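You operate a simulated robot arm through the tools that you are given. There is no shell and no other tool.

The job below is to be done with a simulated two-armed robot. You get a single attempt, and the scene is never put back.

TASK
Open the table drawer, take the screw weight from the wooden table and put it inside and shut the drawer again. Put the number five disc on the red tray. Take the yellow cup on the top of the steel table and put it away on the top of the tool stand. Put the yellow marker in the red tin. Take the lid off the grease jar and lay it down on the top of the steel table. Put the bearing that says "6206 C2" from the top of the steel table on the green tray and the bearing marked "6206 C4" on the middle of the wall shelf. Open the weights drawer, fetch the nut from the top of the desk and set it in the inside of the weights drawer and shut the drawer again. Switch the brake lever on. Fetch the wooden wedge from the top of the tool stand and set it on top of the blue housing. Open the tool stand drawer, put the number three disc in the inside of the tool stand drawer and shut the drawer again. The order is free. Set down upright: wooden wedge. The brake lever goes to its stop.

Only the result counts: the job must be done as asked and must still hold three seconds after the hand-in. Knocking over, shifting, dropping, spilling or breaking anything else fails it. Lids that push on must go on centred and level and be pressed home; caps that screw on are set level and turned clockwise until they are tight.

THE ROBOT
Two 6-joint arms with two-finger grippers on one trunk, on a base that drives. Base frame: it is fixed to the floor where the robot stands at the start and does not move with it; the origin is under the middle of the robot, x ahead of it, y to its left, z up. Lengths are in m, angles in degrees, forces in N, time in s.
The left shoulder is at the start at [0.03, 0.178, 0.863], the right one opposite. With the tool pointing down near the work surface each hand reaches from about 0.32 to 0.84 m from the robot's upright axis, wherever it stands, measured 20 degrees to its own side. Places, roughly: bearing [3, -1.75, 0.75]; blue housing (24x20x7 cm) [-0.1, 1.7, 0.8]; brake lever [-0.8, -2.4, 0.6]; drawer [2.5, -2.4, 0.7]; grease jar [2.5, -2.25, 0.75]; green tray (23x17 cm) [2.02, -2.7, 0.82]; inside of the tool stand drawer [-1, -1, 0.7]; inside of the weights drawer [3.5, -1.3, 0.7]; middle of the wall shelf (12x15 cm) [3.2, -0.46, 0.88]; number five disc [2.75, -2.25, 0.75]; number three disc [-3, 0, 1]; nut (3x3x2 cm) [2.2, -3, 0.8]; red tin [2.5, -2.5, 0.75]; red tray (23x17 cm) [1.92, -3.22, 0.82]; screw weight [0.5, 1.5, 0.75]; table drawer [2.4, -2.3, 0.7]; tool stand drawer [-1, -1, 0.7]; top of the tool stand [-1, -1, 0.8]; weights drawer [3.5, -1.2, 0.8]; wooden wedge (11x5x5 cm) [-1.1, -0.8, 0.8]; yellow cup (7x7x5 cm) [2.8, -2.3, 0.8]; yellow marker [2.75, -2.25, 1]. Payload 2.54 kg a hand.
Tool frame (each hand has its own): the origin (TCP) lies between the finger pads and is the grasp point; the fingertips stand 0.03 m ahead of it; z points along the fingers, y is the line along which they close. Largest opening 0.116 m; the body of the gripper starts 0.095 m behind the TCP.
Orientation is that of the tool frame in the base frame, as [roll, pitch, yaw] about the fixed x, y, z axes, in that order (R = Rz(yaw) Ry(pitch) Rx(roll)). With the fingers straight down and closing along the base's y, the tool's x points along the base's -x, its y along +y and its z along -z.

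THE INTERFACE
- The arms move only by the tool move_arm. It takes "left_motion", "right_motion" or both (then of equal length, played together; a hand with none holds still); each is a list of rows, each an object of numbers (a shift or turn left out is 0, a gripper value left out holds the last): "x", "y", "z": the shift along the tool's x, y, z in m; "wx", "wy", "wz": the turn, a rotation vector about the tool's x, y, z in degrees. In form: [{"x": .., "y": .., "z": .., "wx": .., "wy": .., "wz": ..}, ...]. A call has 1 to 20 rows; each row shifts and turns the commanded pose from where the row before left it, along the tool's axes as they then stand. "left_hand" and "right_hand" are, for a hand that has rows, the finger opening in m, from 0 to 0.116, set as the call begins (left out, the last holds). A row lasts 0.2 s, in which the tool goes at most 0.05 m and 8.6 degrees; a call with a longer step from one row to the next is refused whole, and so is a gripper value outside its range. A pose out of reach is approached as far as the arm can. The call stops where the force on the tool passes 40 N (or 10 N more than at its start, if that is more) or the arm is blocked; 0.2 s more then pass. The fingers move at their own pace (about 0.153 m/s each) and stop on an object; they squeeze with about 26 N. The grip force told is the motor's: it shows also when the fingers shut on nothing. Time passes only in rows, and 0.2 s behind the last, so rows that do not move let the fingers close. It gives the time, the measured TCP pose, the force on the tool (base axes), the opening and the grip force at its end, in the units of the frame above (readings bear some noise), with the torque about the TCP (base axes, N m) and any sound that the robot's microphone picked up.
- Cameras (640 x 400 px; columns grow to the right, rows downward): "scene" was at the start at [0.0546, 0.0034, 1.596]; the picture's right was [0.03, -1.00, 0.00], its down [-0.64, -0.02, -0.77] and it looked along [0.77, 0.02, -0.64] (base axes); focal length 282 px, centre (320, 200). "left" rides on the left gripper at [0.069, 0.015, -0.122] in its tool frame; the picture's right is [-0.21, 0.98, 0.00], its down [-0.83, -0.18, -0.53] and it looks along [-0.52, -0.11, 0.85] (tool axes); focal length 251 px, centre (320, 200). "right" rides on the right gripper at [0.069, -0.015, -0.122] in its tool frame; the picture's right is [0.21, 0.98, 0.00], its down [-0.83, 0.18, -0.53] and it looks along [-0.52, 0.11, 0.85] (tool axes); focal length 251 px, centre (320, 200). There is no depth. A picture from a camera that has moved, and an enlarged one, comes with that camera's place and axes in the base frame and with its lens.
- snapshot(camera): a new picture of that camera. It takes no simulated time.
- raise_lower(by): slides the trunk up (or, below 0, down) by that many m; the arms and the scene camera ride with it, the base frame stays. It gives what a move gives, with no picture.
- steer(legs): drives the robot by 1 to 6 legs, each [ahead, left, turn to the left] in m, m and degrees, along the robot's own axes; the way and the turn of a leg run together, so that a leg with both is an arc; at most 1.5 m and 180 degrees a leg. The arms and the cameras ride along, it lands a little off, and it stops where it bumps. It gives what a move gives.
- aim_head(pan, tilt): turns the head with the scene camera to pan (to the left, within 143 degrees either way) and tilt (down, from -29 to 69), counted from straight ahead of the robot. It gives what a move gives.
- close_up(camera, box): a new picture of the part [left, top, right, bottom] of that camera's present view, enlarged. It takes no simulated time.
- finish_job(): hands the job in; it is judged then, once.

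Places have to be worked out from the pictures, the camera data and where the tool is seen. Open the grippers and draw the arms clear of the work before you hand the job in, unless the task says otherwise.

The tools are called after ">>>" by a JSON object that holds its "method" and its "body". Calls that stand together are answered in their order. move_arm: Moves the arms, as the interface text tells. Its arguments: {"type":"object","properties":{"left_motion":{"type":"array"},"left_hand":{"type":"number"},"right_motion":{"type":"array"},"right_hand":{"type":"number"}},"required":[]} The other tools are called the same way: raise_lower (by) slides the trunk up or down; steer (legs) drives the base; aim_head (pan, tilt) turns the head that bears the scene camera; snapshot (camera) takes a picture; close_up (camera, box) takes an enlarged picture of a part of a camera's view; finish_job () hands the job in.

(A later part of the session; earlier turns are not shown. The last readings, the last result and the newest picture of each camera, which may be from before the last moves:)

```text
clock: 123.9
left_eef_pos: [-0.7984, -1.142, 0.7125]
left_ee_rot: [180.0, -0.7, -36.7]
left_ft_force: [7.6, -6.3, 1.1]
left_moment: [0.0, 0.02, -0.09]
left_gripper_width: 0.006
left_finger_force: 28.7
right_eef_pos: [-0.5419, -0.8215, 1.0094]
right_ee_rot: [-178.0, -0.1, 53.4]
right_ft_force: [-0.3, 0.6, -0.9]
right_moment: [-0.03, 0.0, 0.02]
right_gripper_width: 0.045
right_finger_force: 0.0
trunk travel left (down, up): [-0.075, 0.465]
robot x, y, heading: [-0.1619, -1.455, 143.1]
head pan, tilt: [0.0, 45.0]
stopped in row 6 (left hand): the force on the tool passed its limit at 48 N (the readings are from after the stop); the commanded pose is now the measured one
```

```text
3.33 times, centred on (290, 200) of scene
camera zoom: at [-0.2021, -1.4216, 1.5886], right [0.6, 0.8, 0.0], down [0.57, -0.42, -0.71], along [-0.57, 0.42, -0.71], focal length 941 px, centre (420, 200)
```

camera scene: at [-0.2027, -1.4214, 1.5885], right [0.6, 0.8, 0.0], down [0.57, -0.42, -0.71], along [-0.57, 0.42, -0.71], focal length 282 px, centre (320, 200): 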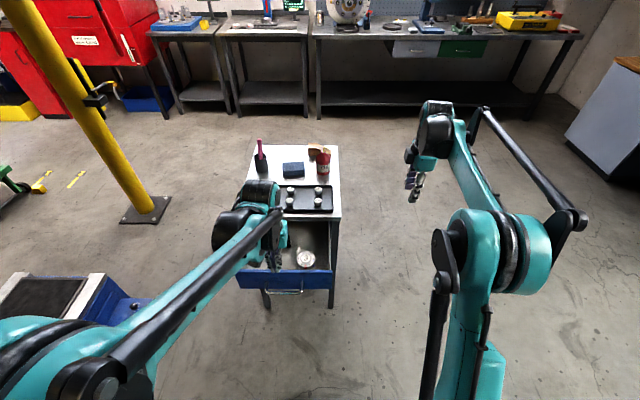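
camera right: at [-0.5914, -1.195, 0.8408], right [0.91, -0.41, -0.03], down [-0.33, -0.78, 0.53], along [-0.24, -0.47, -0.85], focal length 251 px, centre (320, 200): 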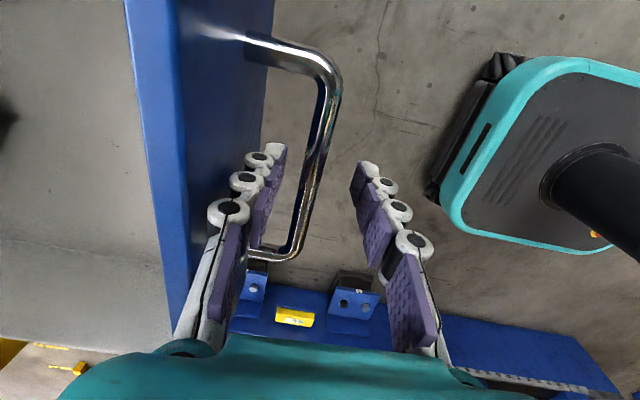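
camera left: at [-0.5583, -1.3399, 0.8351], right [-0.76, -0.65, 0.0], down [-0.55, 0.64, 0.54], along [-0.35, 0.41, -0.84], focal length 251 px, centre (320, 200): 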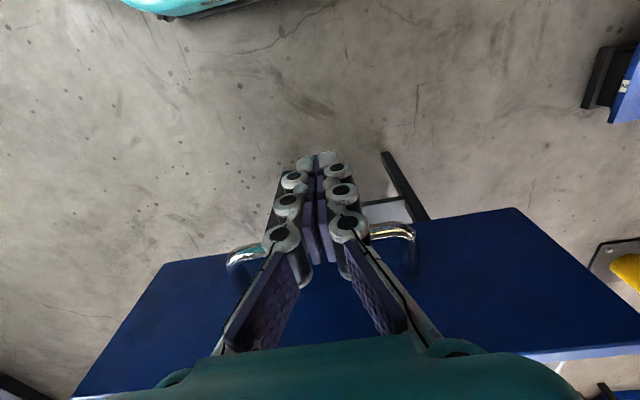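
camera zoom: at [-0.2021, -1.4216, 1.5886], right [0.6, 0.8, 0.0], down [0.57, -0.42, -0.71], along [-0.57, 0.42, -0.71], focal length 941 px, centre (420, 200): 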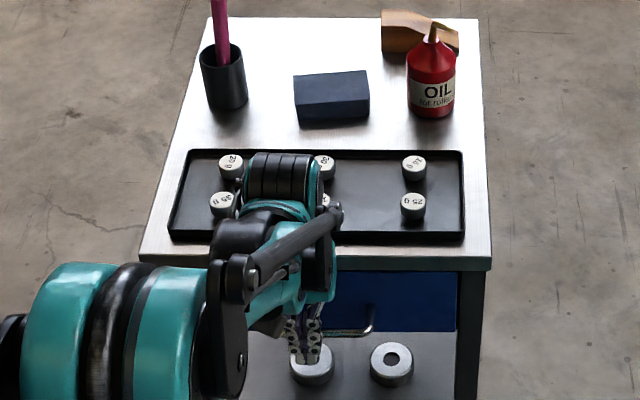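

The push stopped at 48 N, the drawer appears shut. I back the hand off and check the drawer face.

>>> {"method": "move_arm", "body": {"left_motion": [{"x": 0.02}, {"x": 0.04}, {"x": 0.04}, {"x": 0.04}, {"z": -0.04}, {"z": -0.05}, {"z": -0.05}, {"z": -0.05}, {"z": -0.05}, {"y": 0.04}, {"y": 0.04}, {"y": 0.04}, {}]}}

>>> {"method": "close_up", "body": {"camera": "scene", "box": [220, 190, 340, 265]}}

```text
clock: 126.7
left_eef_pos: [-0.7607, -1.3214, 0.9552]
left_ee_rot: [180.0, -0.5, -36.8]
left_ft_force: [0.5, 0.2, -0.4]
left_moment: [0.01, 0.0, -0.02]
left_gripper_width: 0.0001
left_finger_force: 28.9
right_eef_pos: [-0.542, -0.8207, 1.0092]
right_ee_rot: [-178.0, 0.1, 53.3]
right_ft_force: [0.7, 0.8, 0.4]
right_moment: [-0.01, -0.01, 0.0]
right_gripper_width: 0.0452
right_finger_force: 0.0
trunk travel left (down, up): [-0.075, 0.465]
robot x, y, heading: [-0.1614, -1.4514, 143.1]
head pan, tilt: [0.0, 45.0]
```

```text
5.33 times, centred on (280, 228) of scene
camera zoom: at [-0.202, -1.4211, 1.5885], right [0.6, 0.8, 0.0], down [0.57, -0.42, -0.71], along [-0.57, 0.42, -0.71], focal length 1505 px, centre (533, 53)
```

zoom: 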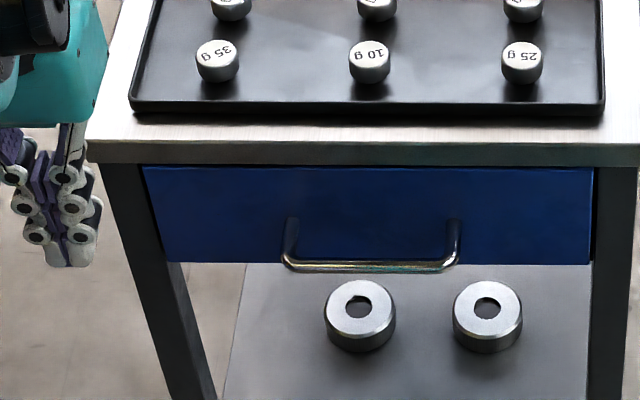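

The drawer is shut (bar back at its original place). The brake lever is close, to my left; I turn the head to look at it.

>>> {"method": "aim_head", "body": {"pan": 95, "tilt": 35}}

>>> {"method": "snapshot", "body": {"camera": "scene"}}

```text
clock: 128.4
left_eef_pos: [-0.7609, -1.3207, 0.9545]
left_ee_rot: [180.0, -0.5, -36.7]
left_ft_force: [0.5, 0.3, 0.0]
left_moment: [0.03, 0.01, 0.01]
left_gripper_width: 0.0
left_finger_force: 28.6
right_eef_pos: [-0.5428, -0.8216, 1.0083]
right_ee_rot: [-178.1, 0.0, 53.4]
right_ft_force: [0.7, 0.0, 1.6]
right_moment: [-0.01, 0.01, 0.01]
right_gripper_width: 0.0454
right_finger_force: 0.0
trunk travel left (down, up): [-0.075, 0.465]
robot x, y, heading: [-0.1598, -1.4521, 143.4]
head pan, tilt: [95.0, 35.0]
```

```text
taken
camera scene: at [-0.1835, -1.545, 1.6033], right [-0.85, 0.53, 0.0], down [0.3, 0.49, -0.82], along [-0.43, -0.7, -0.57], focal length 282 px, centre (320, 200)
```

scene: 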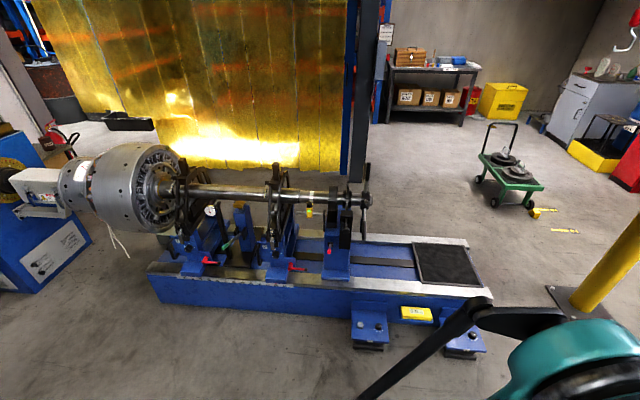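

>>> {"method": "close_up", "body": {"camera": "scene", "box": [160, 180, 400, 330]}}

>>> {"method": "close_up", "body": {"camera": "scene", "box": [270, 170, 390, 245]}}

>>> {"method": "close_up", "body": {"camera": "scene", "box": [340, 270, 500, 370]}}

```text
2.67 times, centred on (280, 255) of scene
camera zoom: at [-0.1835, -1.545, 1.6033], right [-0.85, 0.53, 0.0], down [0.3, 0.49, -0.82], along [-0.43, -0.7, -0.57], focal length 753 px, centre (427, 53)
```

zoom: 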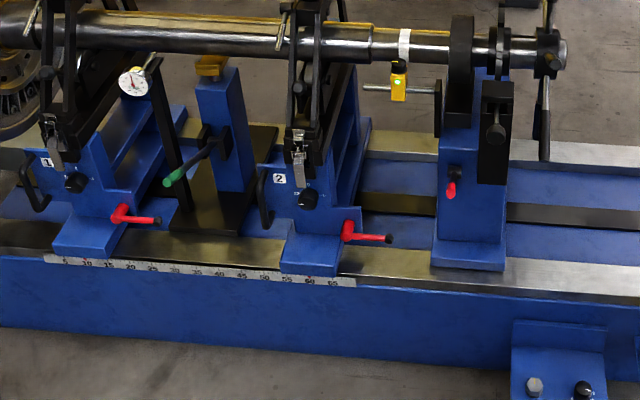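

```text
5.33 times, centred on (330, 208) of scene
camera zoom: at [-0.1835, -1.545, 1.6033], right [-0.85, 0.53, 0.0], down [0.3, 0.49, -0.82], along [-0.43, -0.7, -0.57], focal length 1505 px, centre (267, 160)
```

zoom: 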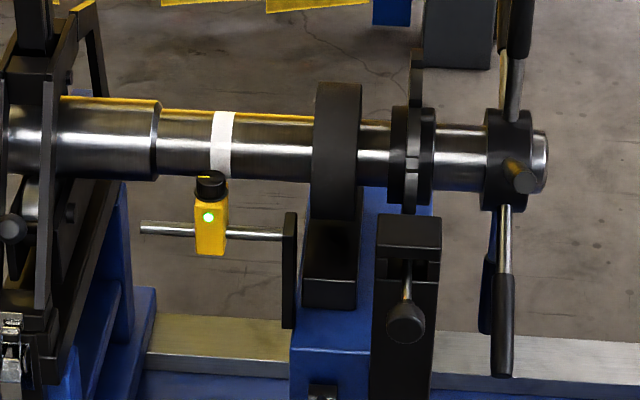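

```text
4.00 times, centred on (420, 320) of scene
camera zoom: at [-0.1835, -1.545, 1.6033], right [-0.85, 0.53, 0.0], down [0.3, 0.49, -0.82], along [-0.43, -0.7, -0.57], focal length 1129 px, centre (-80, -280)
```

zoom: 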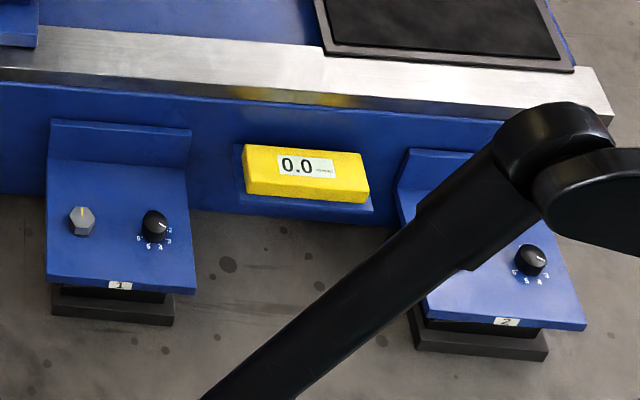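

The short red lever on the brake-disc pedestal matches the given place. I retract both arms a bit, turn left 90° and approach for a closer look.

>>> {"method": "move_arm", "body": {"right_motion": [{"y": 0.05}, {"y": 0.05}, {"y": 0.05}, {"y": 0.05}, {}], "left_motion": [{"x": 0.03}, {"x": 0.03}, {"x": 0.03}, {"x": 0.03}, {}]}}

>>> {"method": "steer", "body": {"legs": [[0, 0, 90], [0.3, 0.2, 0]]}}

>>> {"method": "aim_head", "body": {"pan": -15, "tilt": 45}}

>>> {"method": "snapshot", "body": {"camera": "scene"}}

```text
clock: 129.6
left_eef_pos: [-0.6652, -1.3913, 0.9543]
left_ee_rot: [-180.0, -0.5, -36.7]
left_ft_force: [0.6, 0.2, 0.6]
left_moment: [-0.01, -0.03, -0.02]
left_gripper_width: 0.0
left_finger_force: 28.2
right_eef_pos: [-0.3834, -0.9403, 1.0013]
right_ee_rot: [-178.0, 0.0, 53.4]
right_ft_force: [-0.8, 0.0, -0.6]
right_moment: [-0.01, -0.01, -0.03]
right_gripper_width: 0.0449
right_finger_force: 0.0
trunk travel left (down, up): [-0.075, 0.465]
robot x, y, heading: [-0.1627, -1.4518, 143.3]
head pan, tilt: [95.0, 35.0]
```

```text
clock: 135.7
left_eef_pos: [-0.2599, -2.3206, 0.9542]
left_ee_rot: [-179.9, -0.6, 51.9]
left_ft_force: [0.2, -0.3, -0.3]
left_moment: [0.03, -0.01, -0.01]
left_gripper_width: 0.0
left_finger_force: 28.4
right_eef_pos: [-0.703, -2.0271, 1.0023]
right_ee_rot: [-178.1, 0.0, 142.1]
right_ft_force: [0.7, -0.7, -0.1]
right_moment: [0.01, 0.02, -0.01]
right_gripper_width: 0.045
right_finger_force: 0.1
trunk travel left (down, up): [-0.075, 0.465]
robot x, y, heading: [-0.1862, -1.8151, -128.0]
head pan, tilt: [95.0, 35.0]
```

```text
clock: 137.6
left_eef_pos: [-0.2609, -2.3193, 0.955]
left_ee_rot: [180.0, -0.5, 51.9]
left_ft_force: [-0.2, -0.6, 0.0]
left_moment: [-0.01, -0.02, 0.02]
left_gripper_width: 0.0
left_finger_force: 28.5
right_eef_pos: [-0.7022, -2.0274, 1.0028]
right_ee_rot: [-178.0, 0.1, 142.0]
right_ft_force: [-0.9, 0.0, 0.2]
right_moment: [-0.02, 0.01, 0.02]
right_gripper_width: 0.0449
right_finger_force: 0.0
trunk travel left (down, up): [-0.075, 0.465]
robot x, y, heading: [-0.1835, -1.8172, -128.1]
head pan, tilt: [-15.0, 45.0]
```

```text
taken
camera scene: at [-0.2331, -1.8426, 1.5885], right [-0.6, 0.8, 0.0], down [0.56, 0.43, -0.71], along [-0.56, -0.43, -0.71], focal length 282 px, centre (320, 200)
```

scene: 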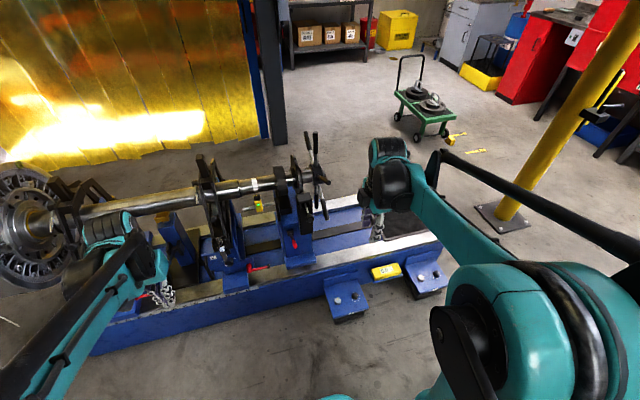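

>>> {"method": "close_up", "body": {"camera": "scene", "box": [240, 160, 360, 280]}}

>>> {"method": "close_up", "body": {"camera": "scene", "box": [270, 200, 330, 245]}}

```text
3.33 times, centred on (300, 220) of scene
camera zoom: at [-0.2331, -1.8426, 1.5885], right [-0.6, 0.8, 0.0], down [0.56, 0.43, -0.71], along [-0.56, -0.43, -0.71], focal length 941 px, centre (387, 133)
```

zoom: 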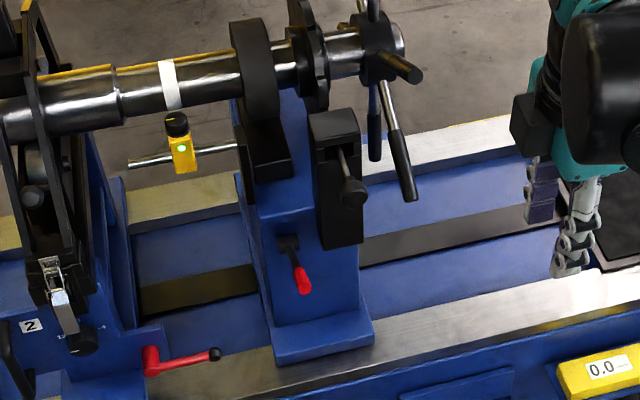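

```text
8.89 times, centred on (300, 222) of scene
camera zoom: at [-0.2331, -1.8426, 1.5885], right [-0.6, 0.8, 0.0], down [0.56, 0.43, -0.71], along [-0.56, -0.43, -0.71], focal length 2509 px, centre (498, 0)
```

zoom: 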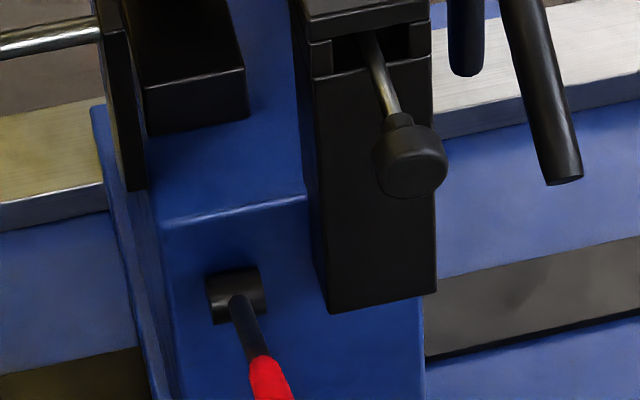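

Two candidates: the red lever (tip ≈(-0.72,-2.33,0.65), pivot ≈(-0.79,-2.42,0.57)) matching the given place, and a black-knobbed lever on the brake block. I rotate the right wrist to the standard yaw to look at both from nearby.

>>> {"method": "move_arm", "body": {"right_motion": [{"wz": 8.5}, {"wz": 8.5}, {"wz": 8.5}, {"wz": 8.5}, {"wz": 8.5}, {"wz": 8.5}, {"wz": 8.5}, {"wz": 8.5}, {"wz": 8.5}, {"wz": 8.5}, {"wz": 5}, {}]}}

>>> {"method": "snapshot", "body": {"camera": "right"}}

```text
clock: 140.2
left_eef_pos: [-0.2596, -2.3196, 0.9552]
left_ee_rot: [-180.0, -0.6, 52.0]
left_ft_force: [0.3, 0.3, 0.1]
left_moment: [0.02, 0.0, -0.01]
left_gripper_width: 0.0
left_finger_force: 29.0
right_eef_pos: [-0.7017, -2.0282, 1.0012]
right_ee_rot: [-180.0, 2.0, 52.1]
right_ft_force: [-0.9, -0.6, -1.3]
right_moment: [-0.02, -0.02, -0.03]
right_gripper_width: 0.0452
right_finger_force: 0.1
trunk travel left (down, up): [-0.075, 0.465]
robot x, y, heading: [-0.184, -1.8151, -128.1]
head pan, tilt: [-15.0, 45.0]
```

```text
taken
camera right: at [-0.6682, -1.9593, 1.1233], right [0.9, -0.43, -0.01], down [-0.35, -0.75, 0.56], along [-0.25, -0.5, -0.83], focal length 251 px, centre (320, 200)
```

right: 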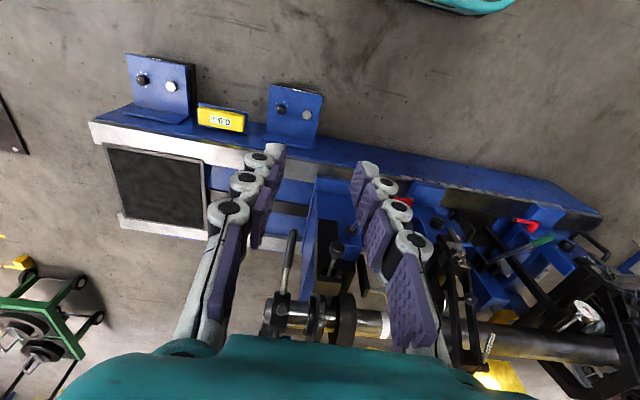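

I zoom in tighter on both levers with the head camera.

>>> {"method": "close_up", "body": {"camera": "scene", "box": [276, 222, 308, 252]}}

>>> {"method": "close_up", "body": {"camera": "scene", "box": [280, 185, 330, 225]}}

>>> {"method": "close_up", "body": {"camera": "scene", "box": [220, 230, 270, 280]}}

```text
13.33 times, centred on (292, 237) of scene
camera zoom: at [-0.2331, -1.8425, 1.5885], right [-0.6, 0.8, 0.0], down [0.56, 0.43, -0.71], along [-0.56, -0.43, -0.71], focal length 3764 px, centre (693, -293)
```

zoom: 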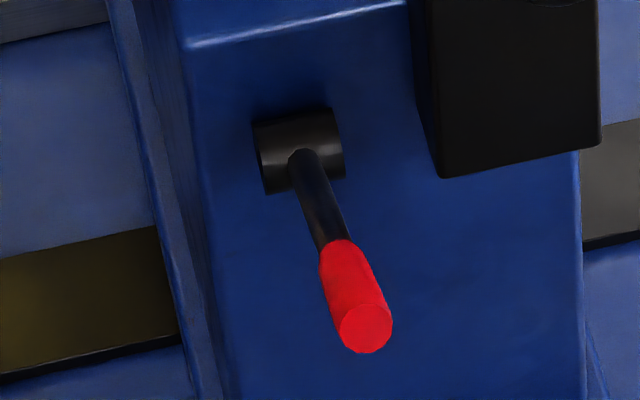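

```text
10.00 times, centred on (305, 205) of scene
camera zoom: at [-0.2331, -1.8425, 1.5885], right [-0.6, 0.8, 0.0], down [0.56, 0.43, -0.71], along [-0.56, -0.43, -0.71], focal length 2823 px, centre (470, 150)
```

zoom: 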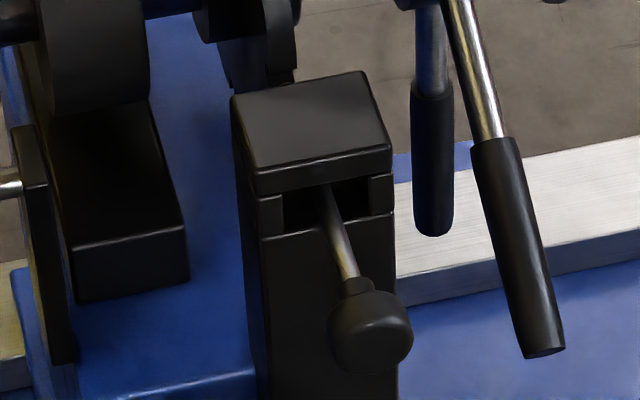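

```text
8.00 times, centred on (245, 255) of scene
camera zoom: at [-0.2331, -1.8425, 1.5885], right [-0.6, 0.8, 0.0], down [0.56, 0.43, -0.71], along [-0.56, -0.43, -0.71], focal length 2258 px, centre (920, -240)
```

zoom: 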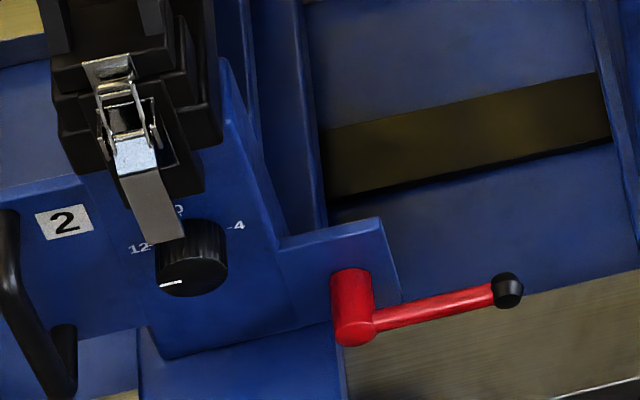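

The red-gripped lever sits on a horizontal hinge and currently points outward and ~27° up, so "on" should be downward. I bring the open right hand near it so that its right finger will be over the red grip, avoiding the black knob.

>>> {"method": "move_arm", "body": {"right_motion": [{"y": 0.044}, {"y": 0.044}, {"y": 0.044}, {"y": 0.044}, {"y": 0.044}, {"x": -0.045}, {"x": -0.045}, {"x": -0.045}, {"x": -0.045}, {"x": -0.045}, {"x": -0.045}, {}], "right_hand": 0.08}}

>>> {"method": "snapshot", "body": {"camera": "right"}}

>>> {"method": "snapshot", "body": {"camera": "scene"}}

```text
clock: 142.8
left_eef_pos: [-0.2583, -2.3187, 0.9563]
left_ee_rot: [180.0, -0.4, 51.9]
left_ft_force: [0.0, 1.4, 0.0]
left_moment: [-0.03, 0.04, 0.04]
left_gripper_width: 0.0002
left_finger_force: 28.3
right_eef_pos: [-0.6933, -2.3755, 1.0128]
right_ee_rot: [180.0, 2.0, 52.2]
right_ft_force: [-0.4, -0.2, 0.5]
right_moment: [-0.03, 0.03, -0.02]
right_gripper_width: 0.0802
right_finger_force: 0.0
trunk travel left (down, up): [-0.075, 0.465]
robot x, y, heading: [-0.1867, -1.8176, -128.1]
head pan, tilt: [-15.0, 45.0]
```

```text
taken
camera right: at [-0.6583, -2.3078, 1.1332], right [0.9, -0.43, -0.01], down [-0.35, -0.75, 0.56], along [-0.25, -0.5, -0.83], focal length 251 px, centre (320, 200)
```

right: 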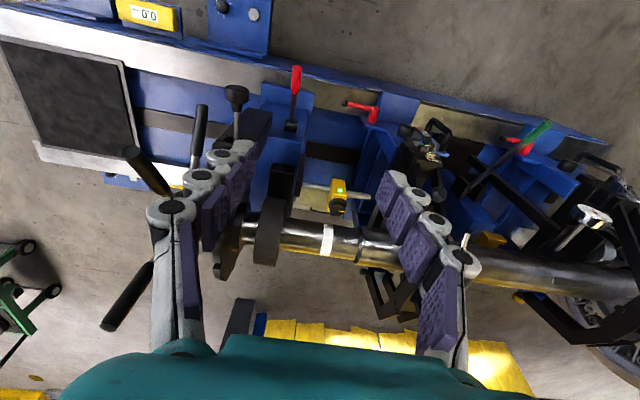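

```text
taken
camera scene: at [-0.2324, -1.8415, 1.5886], right [-0.6, 0.8, 0.0], down [0.56, 0.43, -0.71], along [-0.56, -0.43, -0.71], focal length 282 px, centre (320, 200)
```

scene: 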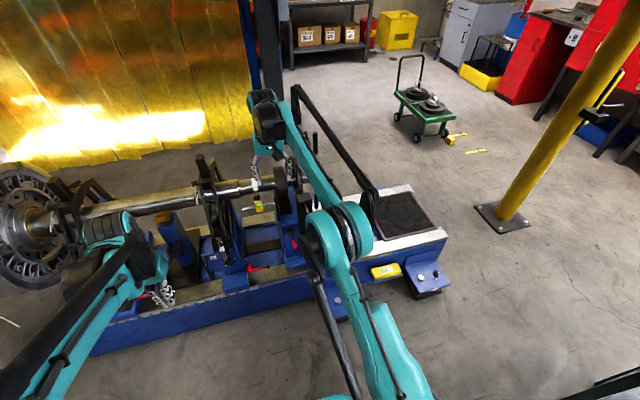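

The wrist view shows the lever lying exactly below my right finger (lateral −4.6 cm). I level the hand, go 2.5 cm forward, and descend to z≈0.73.

>>> {"method": "move_arm", "body": {"right_motion": [{"wy": 2, "x": -0.025}, {"z": 0.05}, {"z": 0.05}, {"z": 0.05}, {"z": 0.05}, {"z": 0.05}, {"z": 0.03}, {}]}}

>>> {"method": "snapshot", "body": {"camera": "right"}}

>>> {"method": "close_up", "body": {"camera": "scene", "box": [220, 150, 380, 290]}}

```text
clock: 144.6
left_eef_pos: [-0.2601, -2.3199, 0.9553]
left_ee_rot: [180.0, -0.6, 51.9]
left_ft_force: [0.7, 0.1, -0.2]
left_moment: [0.0, 0.0, 0.0]
left_gripper_width: 0.0001
left_finger_force: 29.1
right_eef_pos: [-0.7157, -2.4038, 0.7388]
right_ee_rot: [-180.0, 0.0, 52.2]
right_ft_force: [-1.5, 0.1, -0.5]
right_moment: [0.02, 0.02, 0.02]
right_gripper_width: 0.0798
right_finger_force: 0.2
right hand out of reach, approached as far as the arm can: row 1, 2, 3, 4, 7
trunk travel left (down, up): [-0.075, 0.465]
robot x, y, heading: [-0.1884, -1.8182, -128.2]
head pan, tilt: [-15.0, 45.0]
```

```text
taken
camera right: at [-0.6837, -2.3389, 0.8621], right [0.9, -0.43, 0.0], down [-0.36, -0.76, 0.53], along [-0.23, -0.48, -0.84], focal length 251 px, centre (320, 200)
```

right: 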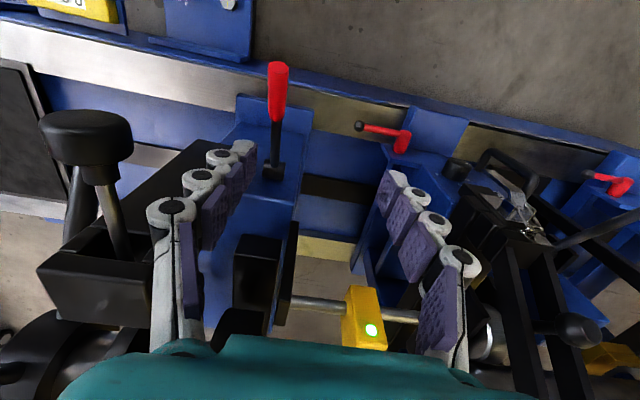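

```text
2.86 times, centred on (300, 220) of scene
camera zoom: at [-0.2331, -1.8426, 1.5885], right [-0.6, 0.8, 0.0], down [0.56, 0.43, -0.71], along [-0.56, -0.43, -0.71], focal length 806 px, centre (377, 143)
```

zoom: 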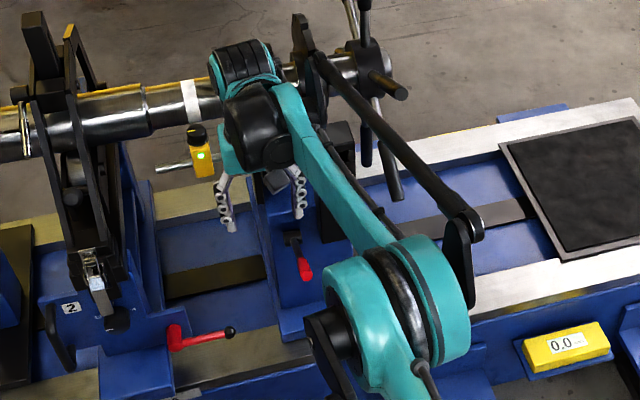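

The lever is again right under the right finger, but I'm near the arm's outer limit. I retract the hand 12 cm, drive 10 cm ahead and check.

>>> {"method": "move_arm", "body": {"right_motion": [{"x": 0.04}, {"x": 0.04}, {"x": 0.04}, {}]}}

>>> {"method": "steer", "body": {"legs": [[0.1, 0, 0]]}}

>>> {"method": "snapshot", "body": {"camera": "right"}}

```text
clock: 145.6
left_eef_pos: [-0.2603, -2.3204, 0.9549]
left_ee_rot: [180.0, -0.6, 51.9]
left_ft_force: [0.5, 0.8, 0.2]
left_moment: [0.05, -0.02, -0.02]
left_gripper_width: 0.0
left_finger_force: 28.9
right_eef_pos: [-0.6423, -2.3106, 0.738]
right_ee_rot: [-180.0, -0.2, 51.9]
right_ft_force: [-0.1, -0.6, 0.2]
right_moment: [0.03, -0.01, -0.03]
right_gripper_width: 0.0798
right_finger_force: 0.0
trunk travel left (down, up): [-0.075, 0.465]
robot x, y, heading: [-0.1829, -1.8221, -128.1]
head pan, tilt: [-15.0, 45.0]
```

```text
clock: 146.8
left_eef_pos: [-0.3215, -2.4003, 0.9532]
left_ee_rot: [-180.0, -0.6, 52.0]
left_ft_force: [-1.6, -0.9, 0.1]
left_moment: [0.03, -0.07, 0.01]
left_gripper_width: 0.0
left_finger_force: 28.5
right_eef_pos: [-0.7047, -2.3905, 0.7374]
right_ee_rot: [180.0, -0.1, 52.0]
right_ft_force: [0.1, -0.2, -0.6]
right_moment: [0.05, 0.0, 0.0]
right_gripper_width: 0.08
right_finger_force: 0.1
trunk travel left (down, up): [-0.075, 0.465]
robot x, y, heading: [-0.2479, -1.901, -128.0]
head pan, tilt: [-15.0, 45.0]
```

```text
taken
camera right: at [-0.6724, -2.3257, 0.8609], right [0.9, -0.43, 0.0], down [-0.36, -0.76, 0.53], along [-0.23, -0.48, -0.85], focal length 251 px, centre (320, 200)
```

right: 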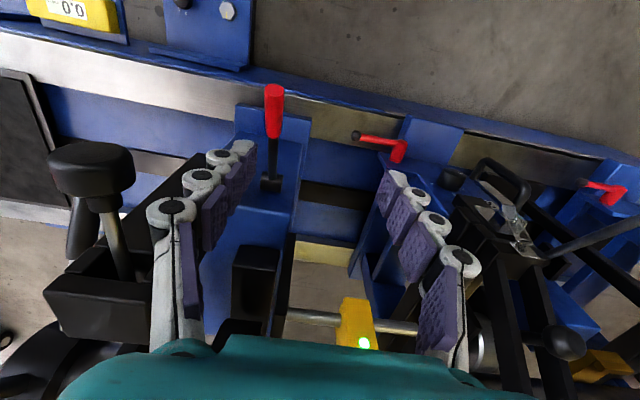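

The right finger is over the grip, 10 cm out from the pivot. I descend and press down in steps until the force stop.

>>> {"method": "move_arm", "body": {"right_motion": [{"z": 0.03}, {"z": 0.03}, {"z": 0.01}, {}]}}

>>> {"method": "move_arm", "body": {"right_motion": [{"z": 0.01}, {"z": 0.01}, {"z": 0.01}, {}]}}

>>> {"method": "snapshot", "body": {"camera": "right"}}

>>> {"method": "close_up", "body": {"camera": "scene", "box": [240, 170, 360, 290]}}

```text
clock: 147.8
left_eef_pos: [-0.3207, -2.3988, 0.9554]
left_ee_rot: [179.9, -0.4, 52.0]
left_ft_force: [0.3, -0.7, 1.0]
left_moment: [0.0, 0.03, 0.01]
left_gripper_width: 0.0003
left_finger_force: 28.3
right_eef_pos: [-0.7044, -2.3903, 0.6671]
right_ee_rot: [-180.0, -0.1, 52.1]
right_ft_force: [-0.6, -0.3, 0.3]
right_moment: [0.0, 0.0, 0.02]
right_gripper_width: 0.0798
right_finger_force: 0.1
trunk travel left (down, up): [-0.075, 0.465]
robot x, y, heading: [-0.246, -1.894, -127.6]
head pan, tilt: [-15.0, 45.0]
```

```text
clock: 148.8
left_eef_pos: [-0.3203, -2.3971, 0.9546]
left_ee_rot: [180.0, -0.5, 52.0]
left_ft_force: [-0.8, 0.0, -0.2]
left_moment: [0.0, 0.0, -0.01]
left_gripper_width: 0.0
left_finger_force: 28.6
right_eef_pos: [-0.7036, -2.3888, 0.6385]
right_ee_rot: [179.9, 0.0, 52.0]
right_ft_force: [-1.4, 0.2, 1.2]
right_moment: [0.07, 0.05, -0.01]
right_gripper_width: 0.0809
right_finger_force: 0.7
trunk travel left (down, up): [-0.075, 0.465]
robot x, y, heading: [-0.2458, -1.8962, -127.9]
head pan, tilt: [-15.0, 45.0]
```

```text
taken
camera right: at [-0.6719, -2.3243, 0.7615], right [0.9, -0.43, 0.0], down [-0.36, -0.76, 0.53], along [-0.23, -0.48, -0.85], focal length 251 px, centre (320, 200)
```

right: 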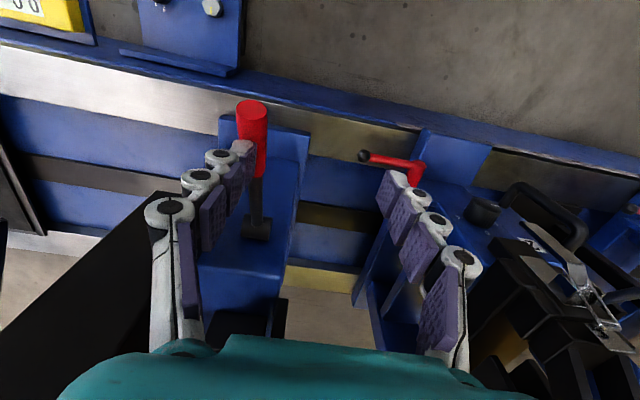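

```text
3.33 times, centred on (300, 230) of scene
camera zoom: at [-0.2947, -1.9215, 1.5884], right [-0.6, 0.8, 0.0], down [0.56, 0.43, -0.71], along [-0.56, -0.43, -0.71], focal length 941 px, centre (387, 100)
```

zoom: 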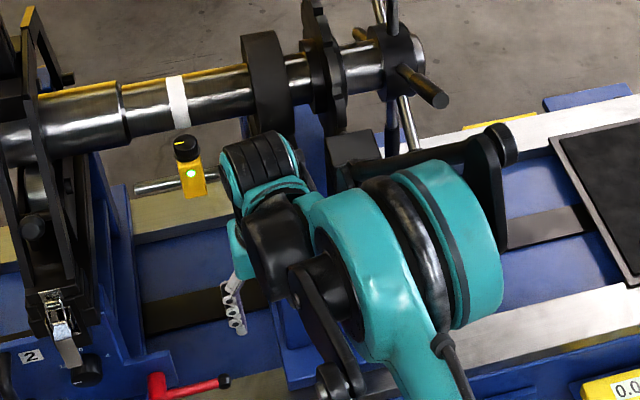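

The finger touched the grip slightly off-centre. I lift 1.5 cm, shift 8 mm left, and press again.

>>> {"method": "move_arm", "body": {"right_motion": [{"z": -0.015}, {"y": 0.008}, {"z": 0.012}, {"z": 0.01}, {"z": 0.01}, {}]}}

>>> {"method": "snapshot", "body": {"camera": "right"}}

```text
clock: 150.2
left_eef_pos: [-0.3204, -2.3985, 0.9544]
left_ee_rot: [-179.9, -0.6, 51.9]
left_ft_force: [1.0, 0.2, -0.4]
left_moment: [-0.03, -0.02, 0.01]
left_gripper_width: 0.0
left_finger_force: 28.6
right_eef_pos: [-0.6987, -2.3955, 0.6203]
right_ee_rot: [180.0, -0.2, 52.1]
right_ft_force: [0.2, 0.1, 0.7]
right_moment: [-0.03, -0.06, -0.03]
right_gripper_width: 0.0806
right_finger_force: 0.0
trunk travel left (down, up): [-0.075, 0.465]
robot x, y, heading: [-0.2448, -1.895, -127.7]
head pan, tilt: [-15.0, 45.0]
```

```text
taken
camera right: at [-0.6654, -2.3302, 0.7435], right [0.9, -0.43, 0.0], down [-0.36, -0.76, 0.53], along [-0.23, -0.48, -0.85], focal length 251 px, centre (320, 200)
```

right: 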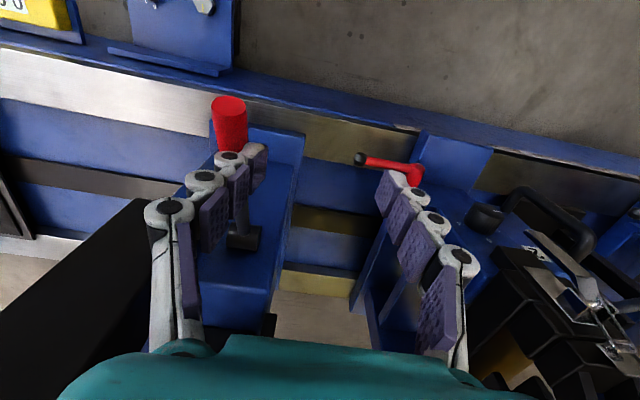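

The finger slipped by on the left side of the lever this time. I lift, shift 5 mm back right, and press down again.

>>> {"method": "move_arm", "body": {"right_motion": [{"z": -0.035}, {"y": -0.0055}, {"z": 0.015}, {"z": 0.01}, {"z": 0.01}, {"z": 0.01}, {}]}}

>>> {"method": "snapshot", "body": {"camera": "right"}}

```text
clock: 151.8
left_eef_pos: [-0.3203, -2.3989, 0.9557]
left_ee_rot: [-180.0, -0.5, 52.0]
left_ft_force: [-0.3, -0.8, 0.0]
left_moment: [0.01, 0.01, -0.01]
left_gripper_width: 0.0001
left_finger_force: 28.8
right_eef_pos: [-0.7019, -2.3905, 0.6113]
right_ee_rot: [-179.9, -0.1, 52.1]
right_ft_force: [0.8, 0.2, 1.3]
right_moment: [0.02, 0.03, -0.03]
right_gripper_width: 0.0809
right_finger_force: 0.0
trunk travel left (down, up): [-0.075, 0.465]
robot x, y, heading: [-0.2469, -1.8996, -127.7]
head pan, tilt: [-15.0, 45.0]
```

```text
taken
camera right: at [-0.6701, -2.3262, 0.7344], right [0.9, -0.43, 0.0], down [-0.36, -0.76, 0.53], along [-0.23, -0.48, -0.85], focal length 251 px, centre (320, 200)
```

right: 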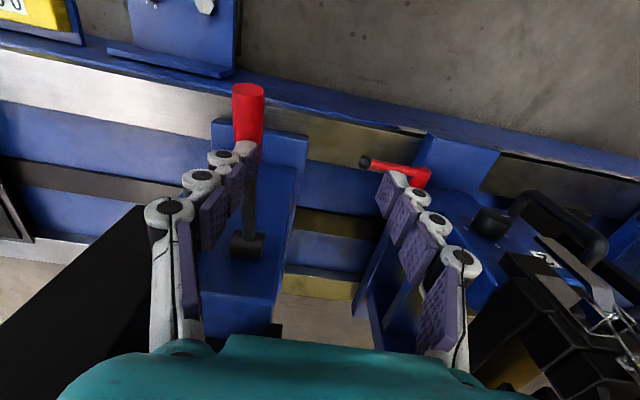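

The lever is moving: it has swung from about 27° to 9° with almost no force. I keep pressing down.

>>> {"method": "move_arm", "body": {"right_motion": [{"z": 0.01}, {"z": 0.01}, {"z": 0.01}, {}]}}

>>> {"method": "snapshot", "body": {"camera": "right"}}

```text
clock: 152.8
left_eef_pos: [-0.3209, -2.4001, 0.9546]
left_ee_rot: [180.0, -0.5, 52.0]
left_ft_force: [-0.8, 0.7, -0.3]
left_moment: [0.01, 0.01, 0.02]
left_gripper_width: 0.0003
left_finger_force: 28.8
right_eef_pos: [-0.7023, -2.3919, 0.5809]
right_ee_rot: [180.0, 0.1, 52.1]
right_ft_force: [1.5, 0.2, 1.9]
right_moment: [0.02, 0.04, 0.0]
right_gripper_width: 0.0813
right_finger_force: 0.5
trunk travel left (down, up): [-0.075, 0.465]
robot x, y, heading: [-0.2502, -1.8966, -127.9]
head pan, tilt: [-15.0, 45.0]
```

```text
taken
camera right: at [-0.6697, -2.3265, 0.7042], right [0.9, -0.43, 0.0], down [-0.36, -0.76, 0.53], along [-0.23, -0.48, -0.85], focal length 251 px, centre (320, 200)
```

right: 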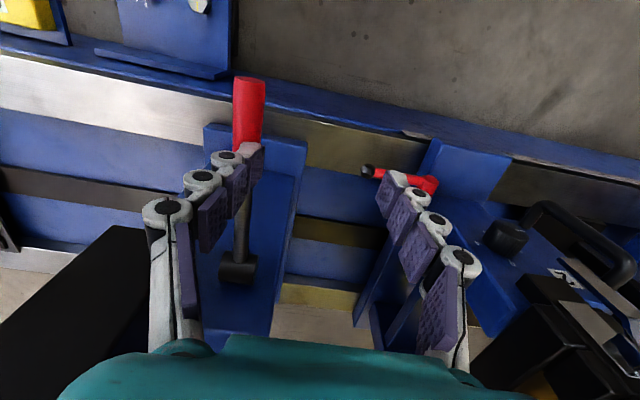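

Still moving freely. I continue pressing until the stop is felt.

>>> {"method": "move_arm", "body": {"right_motion": [{"z": 0.008}, {"z": 0.008}, {"z": 0.008}, {"z": 0.006}, {}]}}

>>> {"method": "snapshot", "body": {"camera": "right"}}

```text
clock: 154.0
left_eef_pos: [-0.3198, -2.3991, 0.9542]
left_ee_rot: [-180.0, -0.6, 52.0]
left_ft_force: [-0.1, -0.5, -0.6]
left_moment: [0.01, 0.0, 0.02]
left_gripper_width: 0.0
left_finger_force: 28.0
right_eef_pos: [-0.6994, -2.3874, 0.5592]
right_ee_rot: [-180.0, 0.1, 52.2]
right_ft_force: [0.4, -1.1, 0.5]
right_moment: [-0.05, -0.03, 0.04]
right_gripper_width: 0.0814
right_finger_force: 0.1
right hand out of reach, approached as far as the arm can: row 3, 4
trunk travel left (down, up): [-0.075, 0.465]
robot x, y, heading: [-0.2442, -1.8938, -127.5]
head pan, tilt: [-15.0, 45.0]
```

```text
taken
camera right: at [-0.6678, -2.3216, 0.6817], right [0.9, -0.43, 0.0], down [-0.36, -0.76, 0.53], along [-0.23, -0.48, -0.85], focal length 251 px, centre (320, 200)
```

right: 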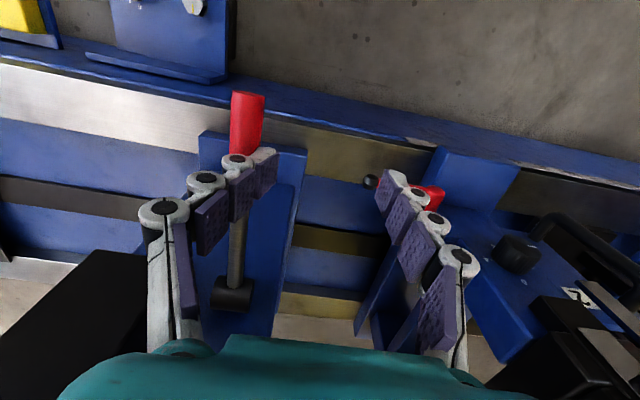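

The arm is at its lower limit. I raise both hands a bit, shift the right finger 6 mm right, and lower the trunk 6 cm to gain stroke.

>>> {"method": "move_arm", "body": {"right_motion": [{"z": -0.03}, {"y": -0.007, "z": -0.03}, {}], "left_motion": [{"z": -0.05}, {"z": -0.05}, {}]}}

>>> {"method": "raise_lower", "body": {"by": -0.055}}

>>> {"method": "snapshot", "body": {"camera": "right"}}

```text
clock: 154.8
left_eef_pos: [-0.3202, -2.3996, 1.0553]
left_ee_rot: [-180.0, -0.5, 52.0]
left_ft_force: [0.1, 0.0, 0.0]
left_moment: [-0.01, -0.01, 0.02]
left_gripper_width: 0.0001
left_finger_force: 28.4
right_eef_pos: [-0.7052, -2.3831, 0.6197]
right_ee_rot: [-180.0, 0.0, 52.1]
right_ft_force: [0.2, -0.4, 0.2]
right_moment: [-0.02, -0.03, 0.02]
right_gripper_width: 0.0801
right_finger_force: 0.1
trunk travel left (down, up): [-0.075, 0.465]
robot x, y, heading: [-0.2512, -1.8968, -127.8]
head pan, tilt: [-15.0, 45.0]
```

```text
clock: 155.7
left_eef_pos: [-0.3214, -2.4005, 1.0007]
left_ee_rot: [180.0, -0.5, 51.9]
left_ft_force: [0.9, 0.2, 0.0]
left_moment: [0.0, -0.01, -0.02]
left_gripper_width: 0.0001
left_finger_force: 28.4
right_eef_pos: [-0.7041, -2.3829, 0.5625]
right_ee_rot: [-180.0, -0.1, 52.2]
right_ft_force: [-0.1, 0.1, 1.1]
right_moment: [-0.02, -0.02, -0.02]
right_gripper_width: 0.0804
right_finger_force: 0.1
trunk travel left (down, up): [-0.02, 0.52]
robot x, y, heading: [-0.2462, -1.8994, -127.9]
head pan, tilt: [-15.0, 45.0]
```

```text
taken
camera right: at [-0.6729, -2.3175, 0.6865], right [0.9, -0.43, 0.0], down [-0.36, -0.76, 0.53], along [-0.23, -0.48, -0.85], focal length 251 px, centre (320, 200)
```

right: 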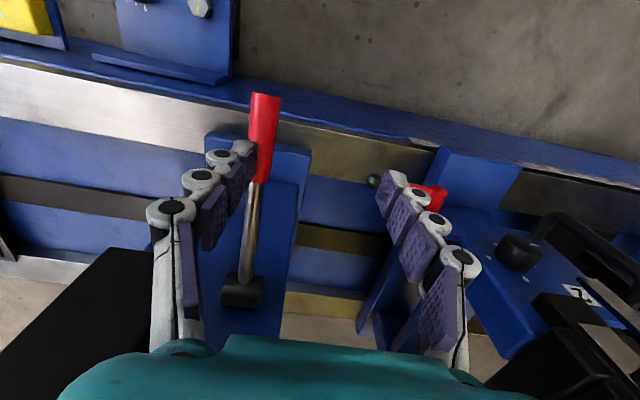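

The finger is now just right of the lever. My earlier successful lateral position was about 6.5 mm further left, so I lift, shift back, and press again.

>>> {"method": "move_arm", "body": {"right_motion": [{"z": -0.045}, {"y": 0.0068}, {"z": 0.02}, {"z": 0.015}, {"z": 0.01}, {"z": 0.01}, {}]}}

>>> {"method": "snapshot", "body": {"camera": "right"}}

```text
clock: 157.3
left_eef_pos: [-0.32, -2.4004, 0.9999]
left_ee_rot: [-180.0, -0.5, 52.0]
left_ft_force: [0.2, 0.1, -1.1]
left_moment: [0.0, 0.02, 0.02]
left_gripper_width: 0.0001
left_finger_force: 28.4
right_eef_pos: [-0.6999, -2.3855, 0.5539]
right_ee_rot: [-179.9, 0.1, 52.2]
right_ft_force: [-0.5, -1.1, 3.0]
right_moment: [0.0, 0.11, 0.01]
right_gripper_width: 0.0811
right_finger_force: 0.5
trunk travel left (down, up): [-0.02, 0.52]
robot x, y, heading: [-0.2468, -1.8972, -127.9]
head pan, tilt: [-15.0, 45.0]
```

```text
taken
camera right: at [-0.6678, -2.321, 0.6767], right [0.9, -0.43, 0.0], down [-0.36, -0.76, 0.53], along [-0.23, -0.48, -0.85], focal length 251 px, centre (320, 200)
```

right: 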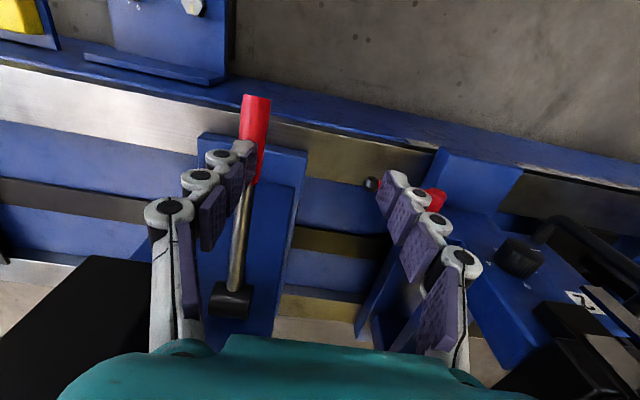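

The finger is now bearing on the grip (3 N). I press on downward.

>>> {"method": "move_arm", "body": {"right_motion": [{"z": 0.008}, {"z": 0.008}, {"z": 0.008}, {"z": 0.008}, {"z": 0.008}, {}]}}

>>> {"method": "snapshot", "body": {"camera": "right"}}

```text
clock: 158.7
left_eef_pos: [-0.3197, -2.3995, 1.0011]
left_ee_rot: [-180.0, -0.5, 52.1]
left_ft_force: [-0.6, 0.5, -0.3]
left_moment: [-0.02, 0.02, 0.0]
left_gripper_width: 0.0
left_finger_force: 29.4
right_eef_pos: [-0.6972, -2.3885, 0.5134]
right_ee_rot: [180.0, 0.1, 52.1]
right_ft_force: [0.5, 5.6, 10.4]
right_moment: [0.24, 0.38, -0.2]
right_gripper_width: 0.0913
right_finger_force: 5.3
trunk travel left (down, up): [-0.02, 0.52]
robot x, y, heading: [-0.2462, -1.8994, -127.9]
head pan, tilt: [-15.0, 45.0]
```

```text
taken
camera right: at [-0.6662, -2.323, 0.6368], right [0.9, -0.43, 0.0], down [-0.36, -0.76, 0.54], along [-0.23, -0.48, -0.84], focal length 251 px, centre (320, 200)
```

right: 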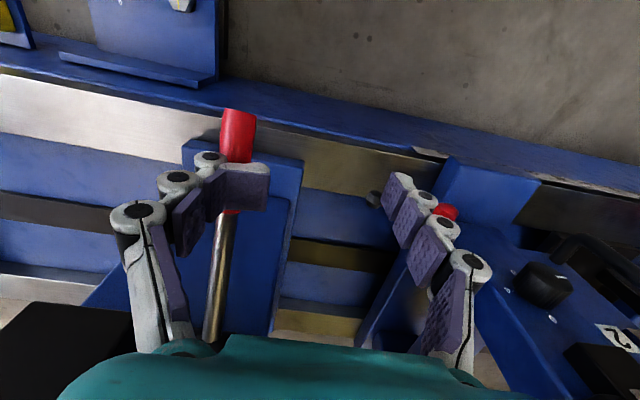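

The finger linkage is flexing with 10 N load, so the lever may be at its stop. I lift off to look at the lever's state.

>>> {"method": "move_arm", "body": {"right_motion": [{"z": -0.05}, {"z": -0.05}, {"z": -0.05}, {"x": 0.05}, {"x": 0.05}, {"y": -0.04}, {"y": -0.04}, {}]}}

>>> {"method": "snapshot", "body": {"camera": "right"}}

>>> {"method": "close_up", "body": {"camera": "scene", "box": [250, 190, 350, 280]}}

```text
clock: 160.5
left_eef_pos: [-0.3194, -2.3991, 1.0011]
left_ee_rot: [179.9, -0.5, 52.1]
left_ft_force: [0.0, 0.0, 0.1]
left_moment: [0.02, 0.0, -0.01]
left_gripper_width: 0.0
left_finger_force: 29.2
right_eef_pos: [-0.7003, -2.2592, 0.6658]
right_ee_rot: [179.9, 0.0, 52.2]
right_ft_force: [0.8, 0.4, -0.2]
right_moment: [0.0, -0.03, 0.03]
right_gripper_width: 0.0797
right_finger_force: 0.1
trunk travel left (down, up): [-0.02, 0.52]
robot x, y, heading: [-0.2469, -1.8957, -127.8]
head pan, tilt: [-15.0, 45.0]
```

```text
taken
camera right: at [-0.6686, -2.1933, 0.7891], right [0.9, -0.43, 0.0], down [-0.36, -0.76, 0.53], along [-0.23, -0.48, -0.85], focal length 251 px, centre (320, 200)
```

right: 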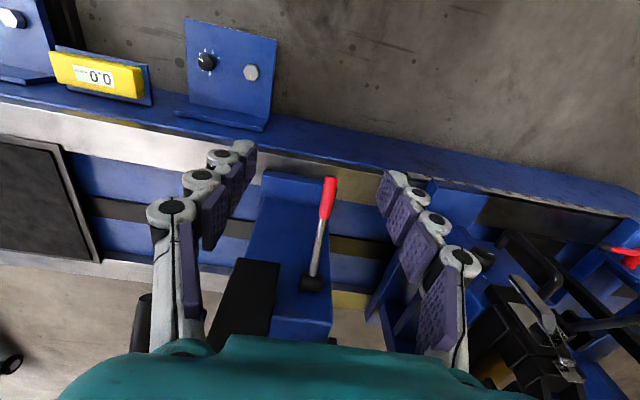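

```text
4.44 times, centred on (300, 235) of scene
camera zoom: at [-0.2945, -1.9217, 1.5335], right [-0.6, 0.8, 0.0], down [0.56, 0.43, -0.71], along [-0.56, -0.43, -0.71], focal length 1254 px, centre (409, 44)
```

zoom: 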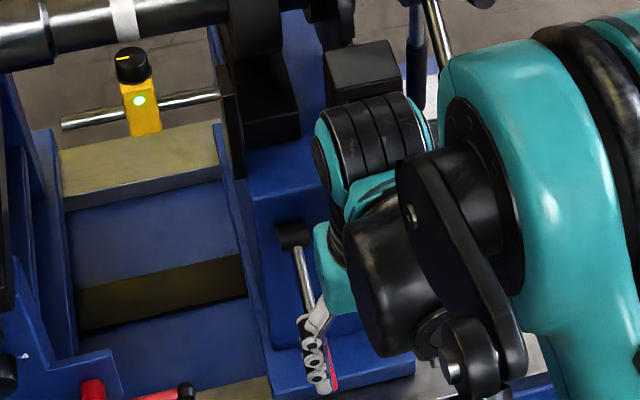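

The lever now points about 37° below level. To make sure it is at its stop I'll push it further from the front with the finger's stiff direction. I position the right finger in front of the lever near its end.

>>> {"method": "move_arm", "body": {"right_motion": [{"y": 0.038}, {"y": 0.0376}, {"x": -0.045}, {"z": 0.045}, {"z": 0.04}, {"z": 0.04}, {}]}}

>>> {"method": "snapshot", "body": {"camera": "right"}}

```text
clock: 162.1
left_eef_pos: [-0.32, -2.4005, 0.9985]
left_ee_rot: [179.9, -0.5, 51.9]
left_ft_force: [-1.0, 0.4, -0.2]
left_moment: [0.02, 0.01, -0.02]
left_gripper_width: 0.0001
left_finger_force: 28.6
right_eef_pos: [-0.6681, -2.3401, 0.5377]
right_ee_rot: [-179.9, -0.1, 52.0]
right_ft_force: [-0.7, 0.4, 0.3]
right_moment: [0.0, 0.01, 0.0]
right_gripper_width: 0.0798
right_finger_force: 0.1
trunk travel left (down, up): [-0.02, 0.52]
robot x, y, heading: [-0.2483, -1.8942, -128.1]
head pan, tilt: [-15.0, 45.0]
```

```text
taken
camera right: at [-0.6358, -2.2757, 0.661], right [0.9, -0.43, 0.0], down [-0.36, -0.76, 0.53], along [-0.23, -0.48, -0.85], focal length 251 px, centre (320, 200)
```

right: 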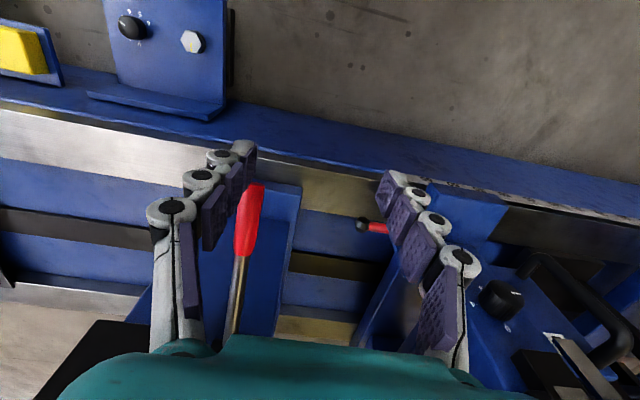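

Finger is aligned in front of the lever end. I push forward and slightly down until resistance is felt.

>>> {"method": "move_arm", "body": {"right_motion": [{"z": 0.012}, {"x": -0.008}, {"x": -0.008}, {"x": -0.008}, {"x": -0.006}, {"x": -0.006}, {"x": -0.006}, {"x": -0.006}, {}]}}

>>> {"method": "snapshot", "body": {"camera": "right"}}

```text
clock: 164.1
left_eef_pos: [-0.3196, -2.3981, 1.0008]
left_ee_rot: [180.0, -0.4, 51.9]
left_ft_force: [-0.8, -0.2, -0.2]
left_moment: [-0.04, 0.0, 0.02]
left_gripper_width: 0.0001
left_finger_force: 28.4
right_eef_pos: [-0.6989, -2.3769, 0.5284]
right_ee_rot: [179.9, -0.1, 52.1]
right_ft_force: [0.4, 22.3, 15.5]
right_moment: [0.61, 0.67, -0.95]
right_gripper_width: 0.0985
right_finger_force: 12.7
trunk travel left (down, up): [-0.02, 0.52]
robot x, y, heading: [-0.2471, -1.8976, -128.3]
head pan, tilt: [-15.0, 45.0]
```

```text
taken
camera right: at [-0.6671, -2.312, 0.6509], right [0.9, -0.43, 0.0], down [-0.36, -0.76, 0.53], along [-0.23, -0.48, -0.85], focal length 251 px, centre (320, 200)
```

right: 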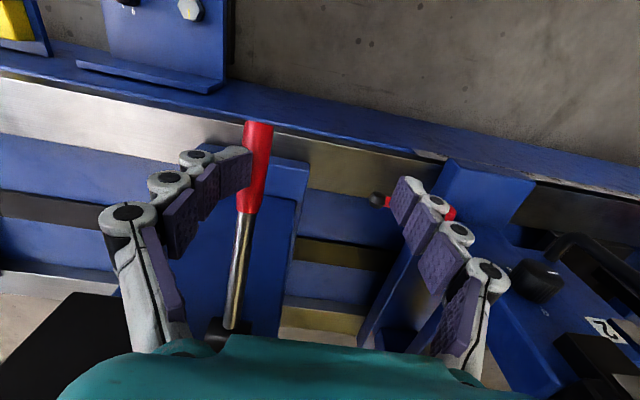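

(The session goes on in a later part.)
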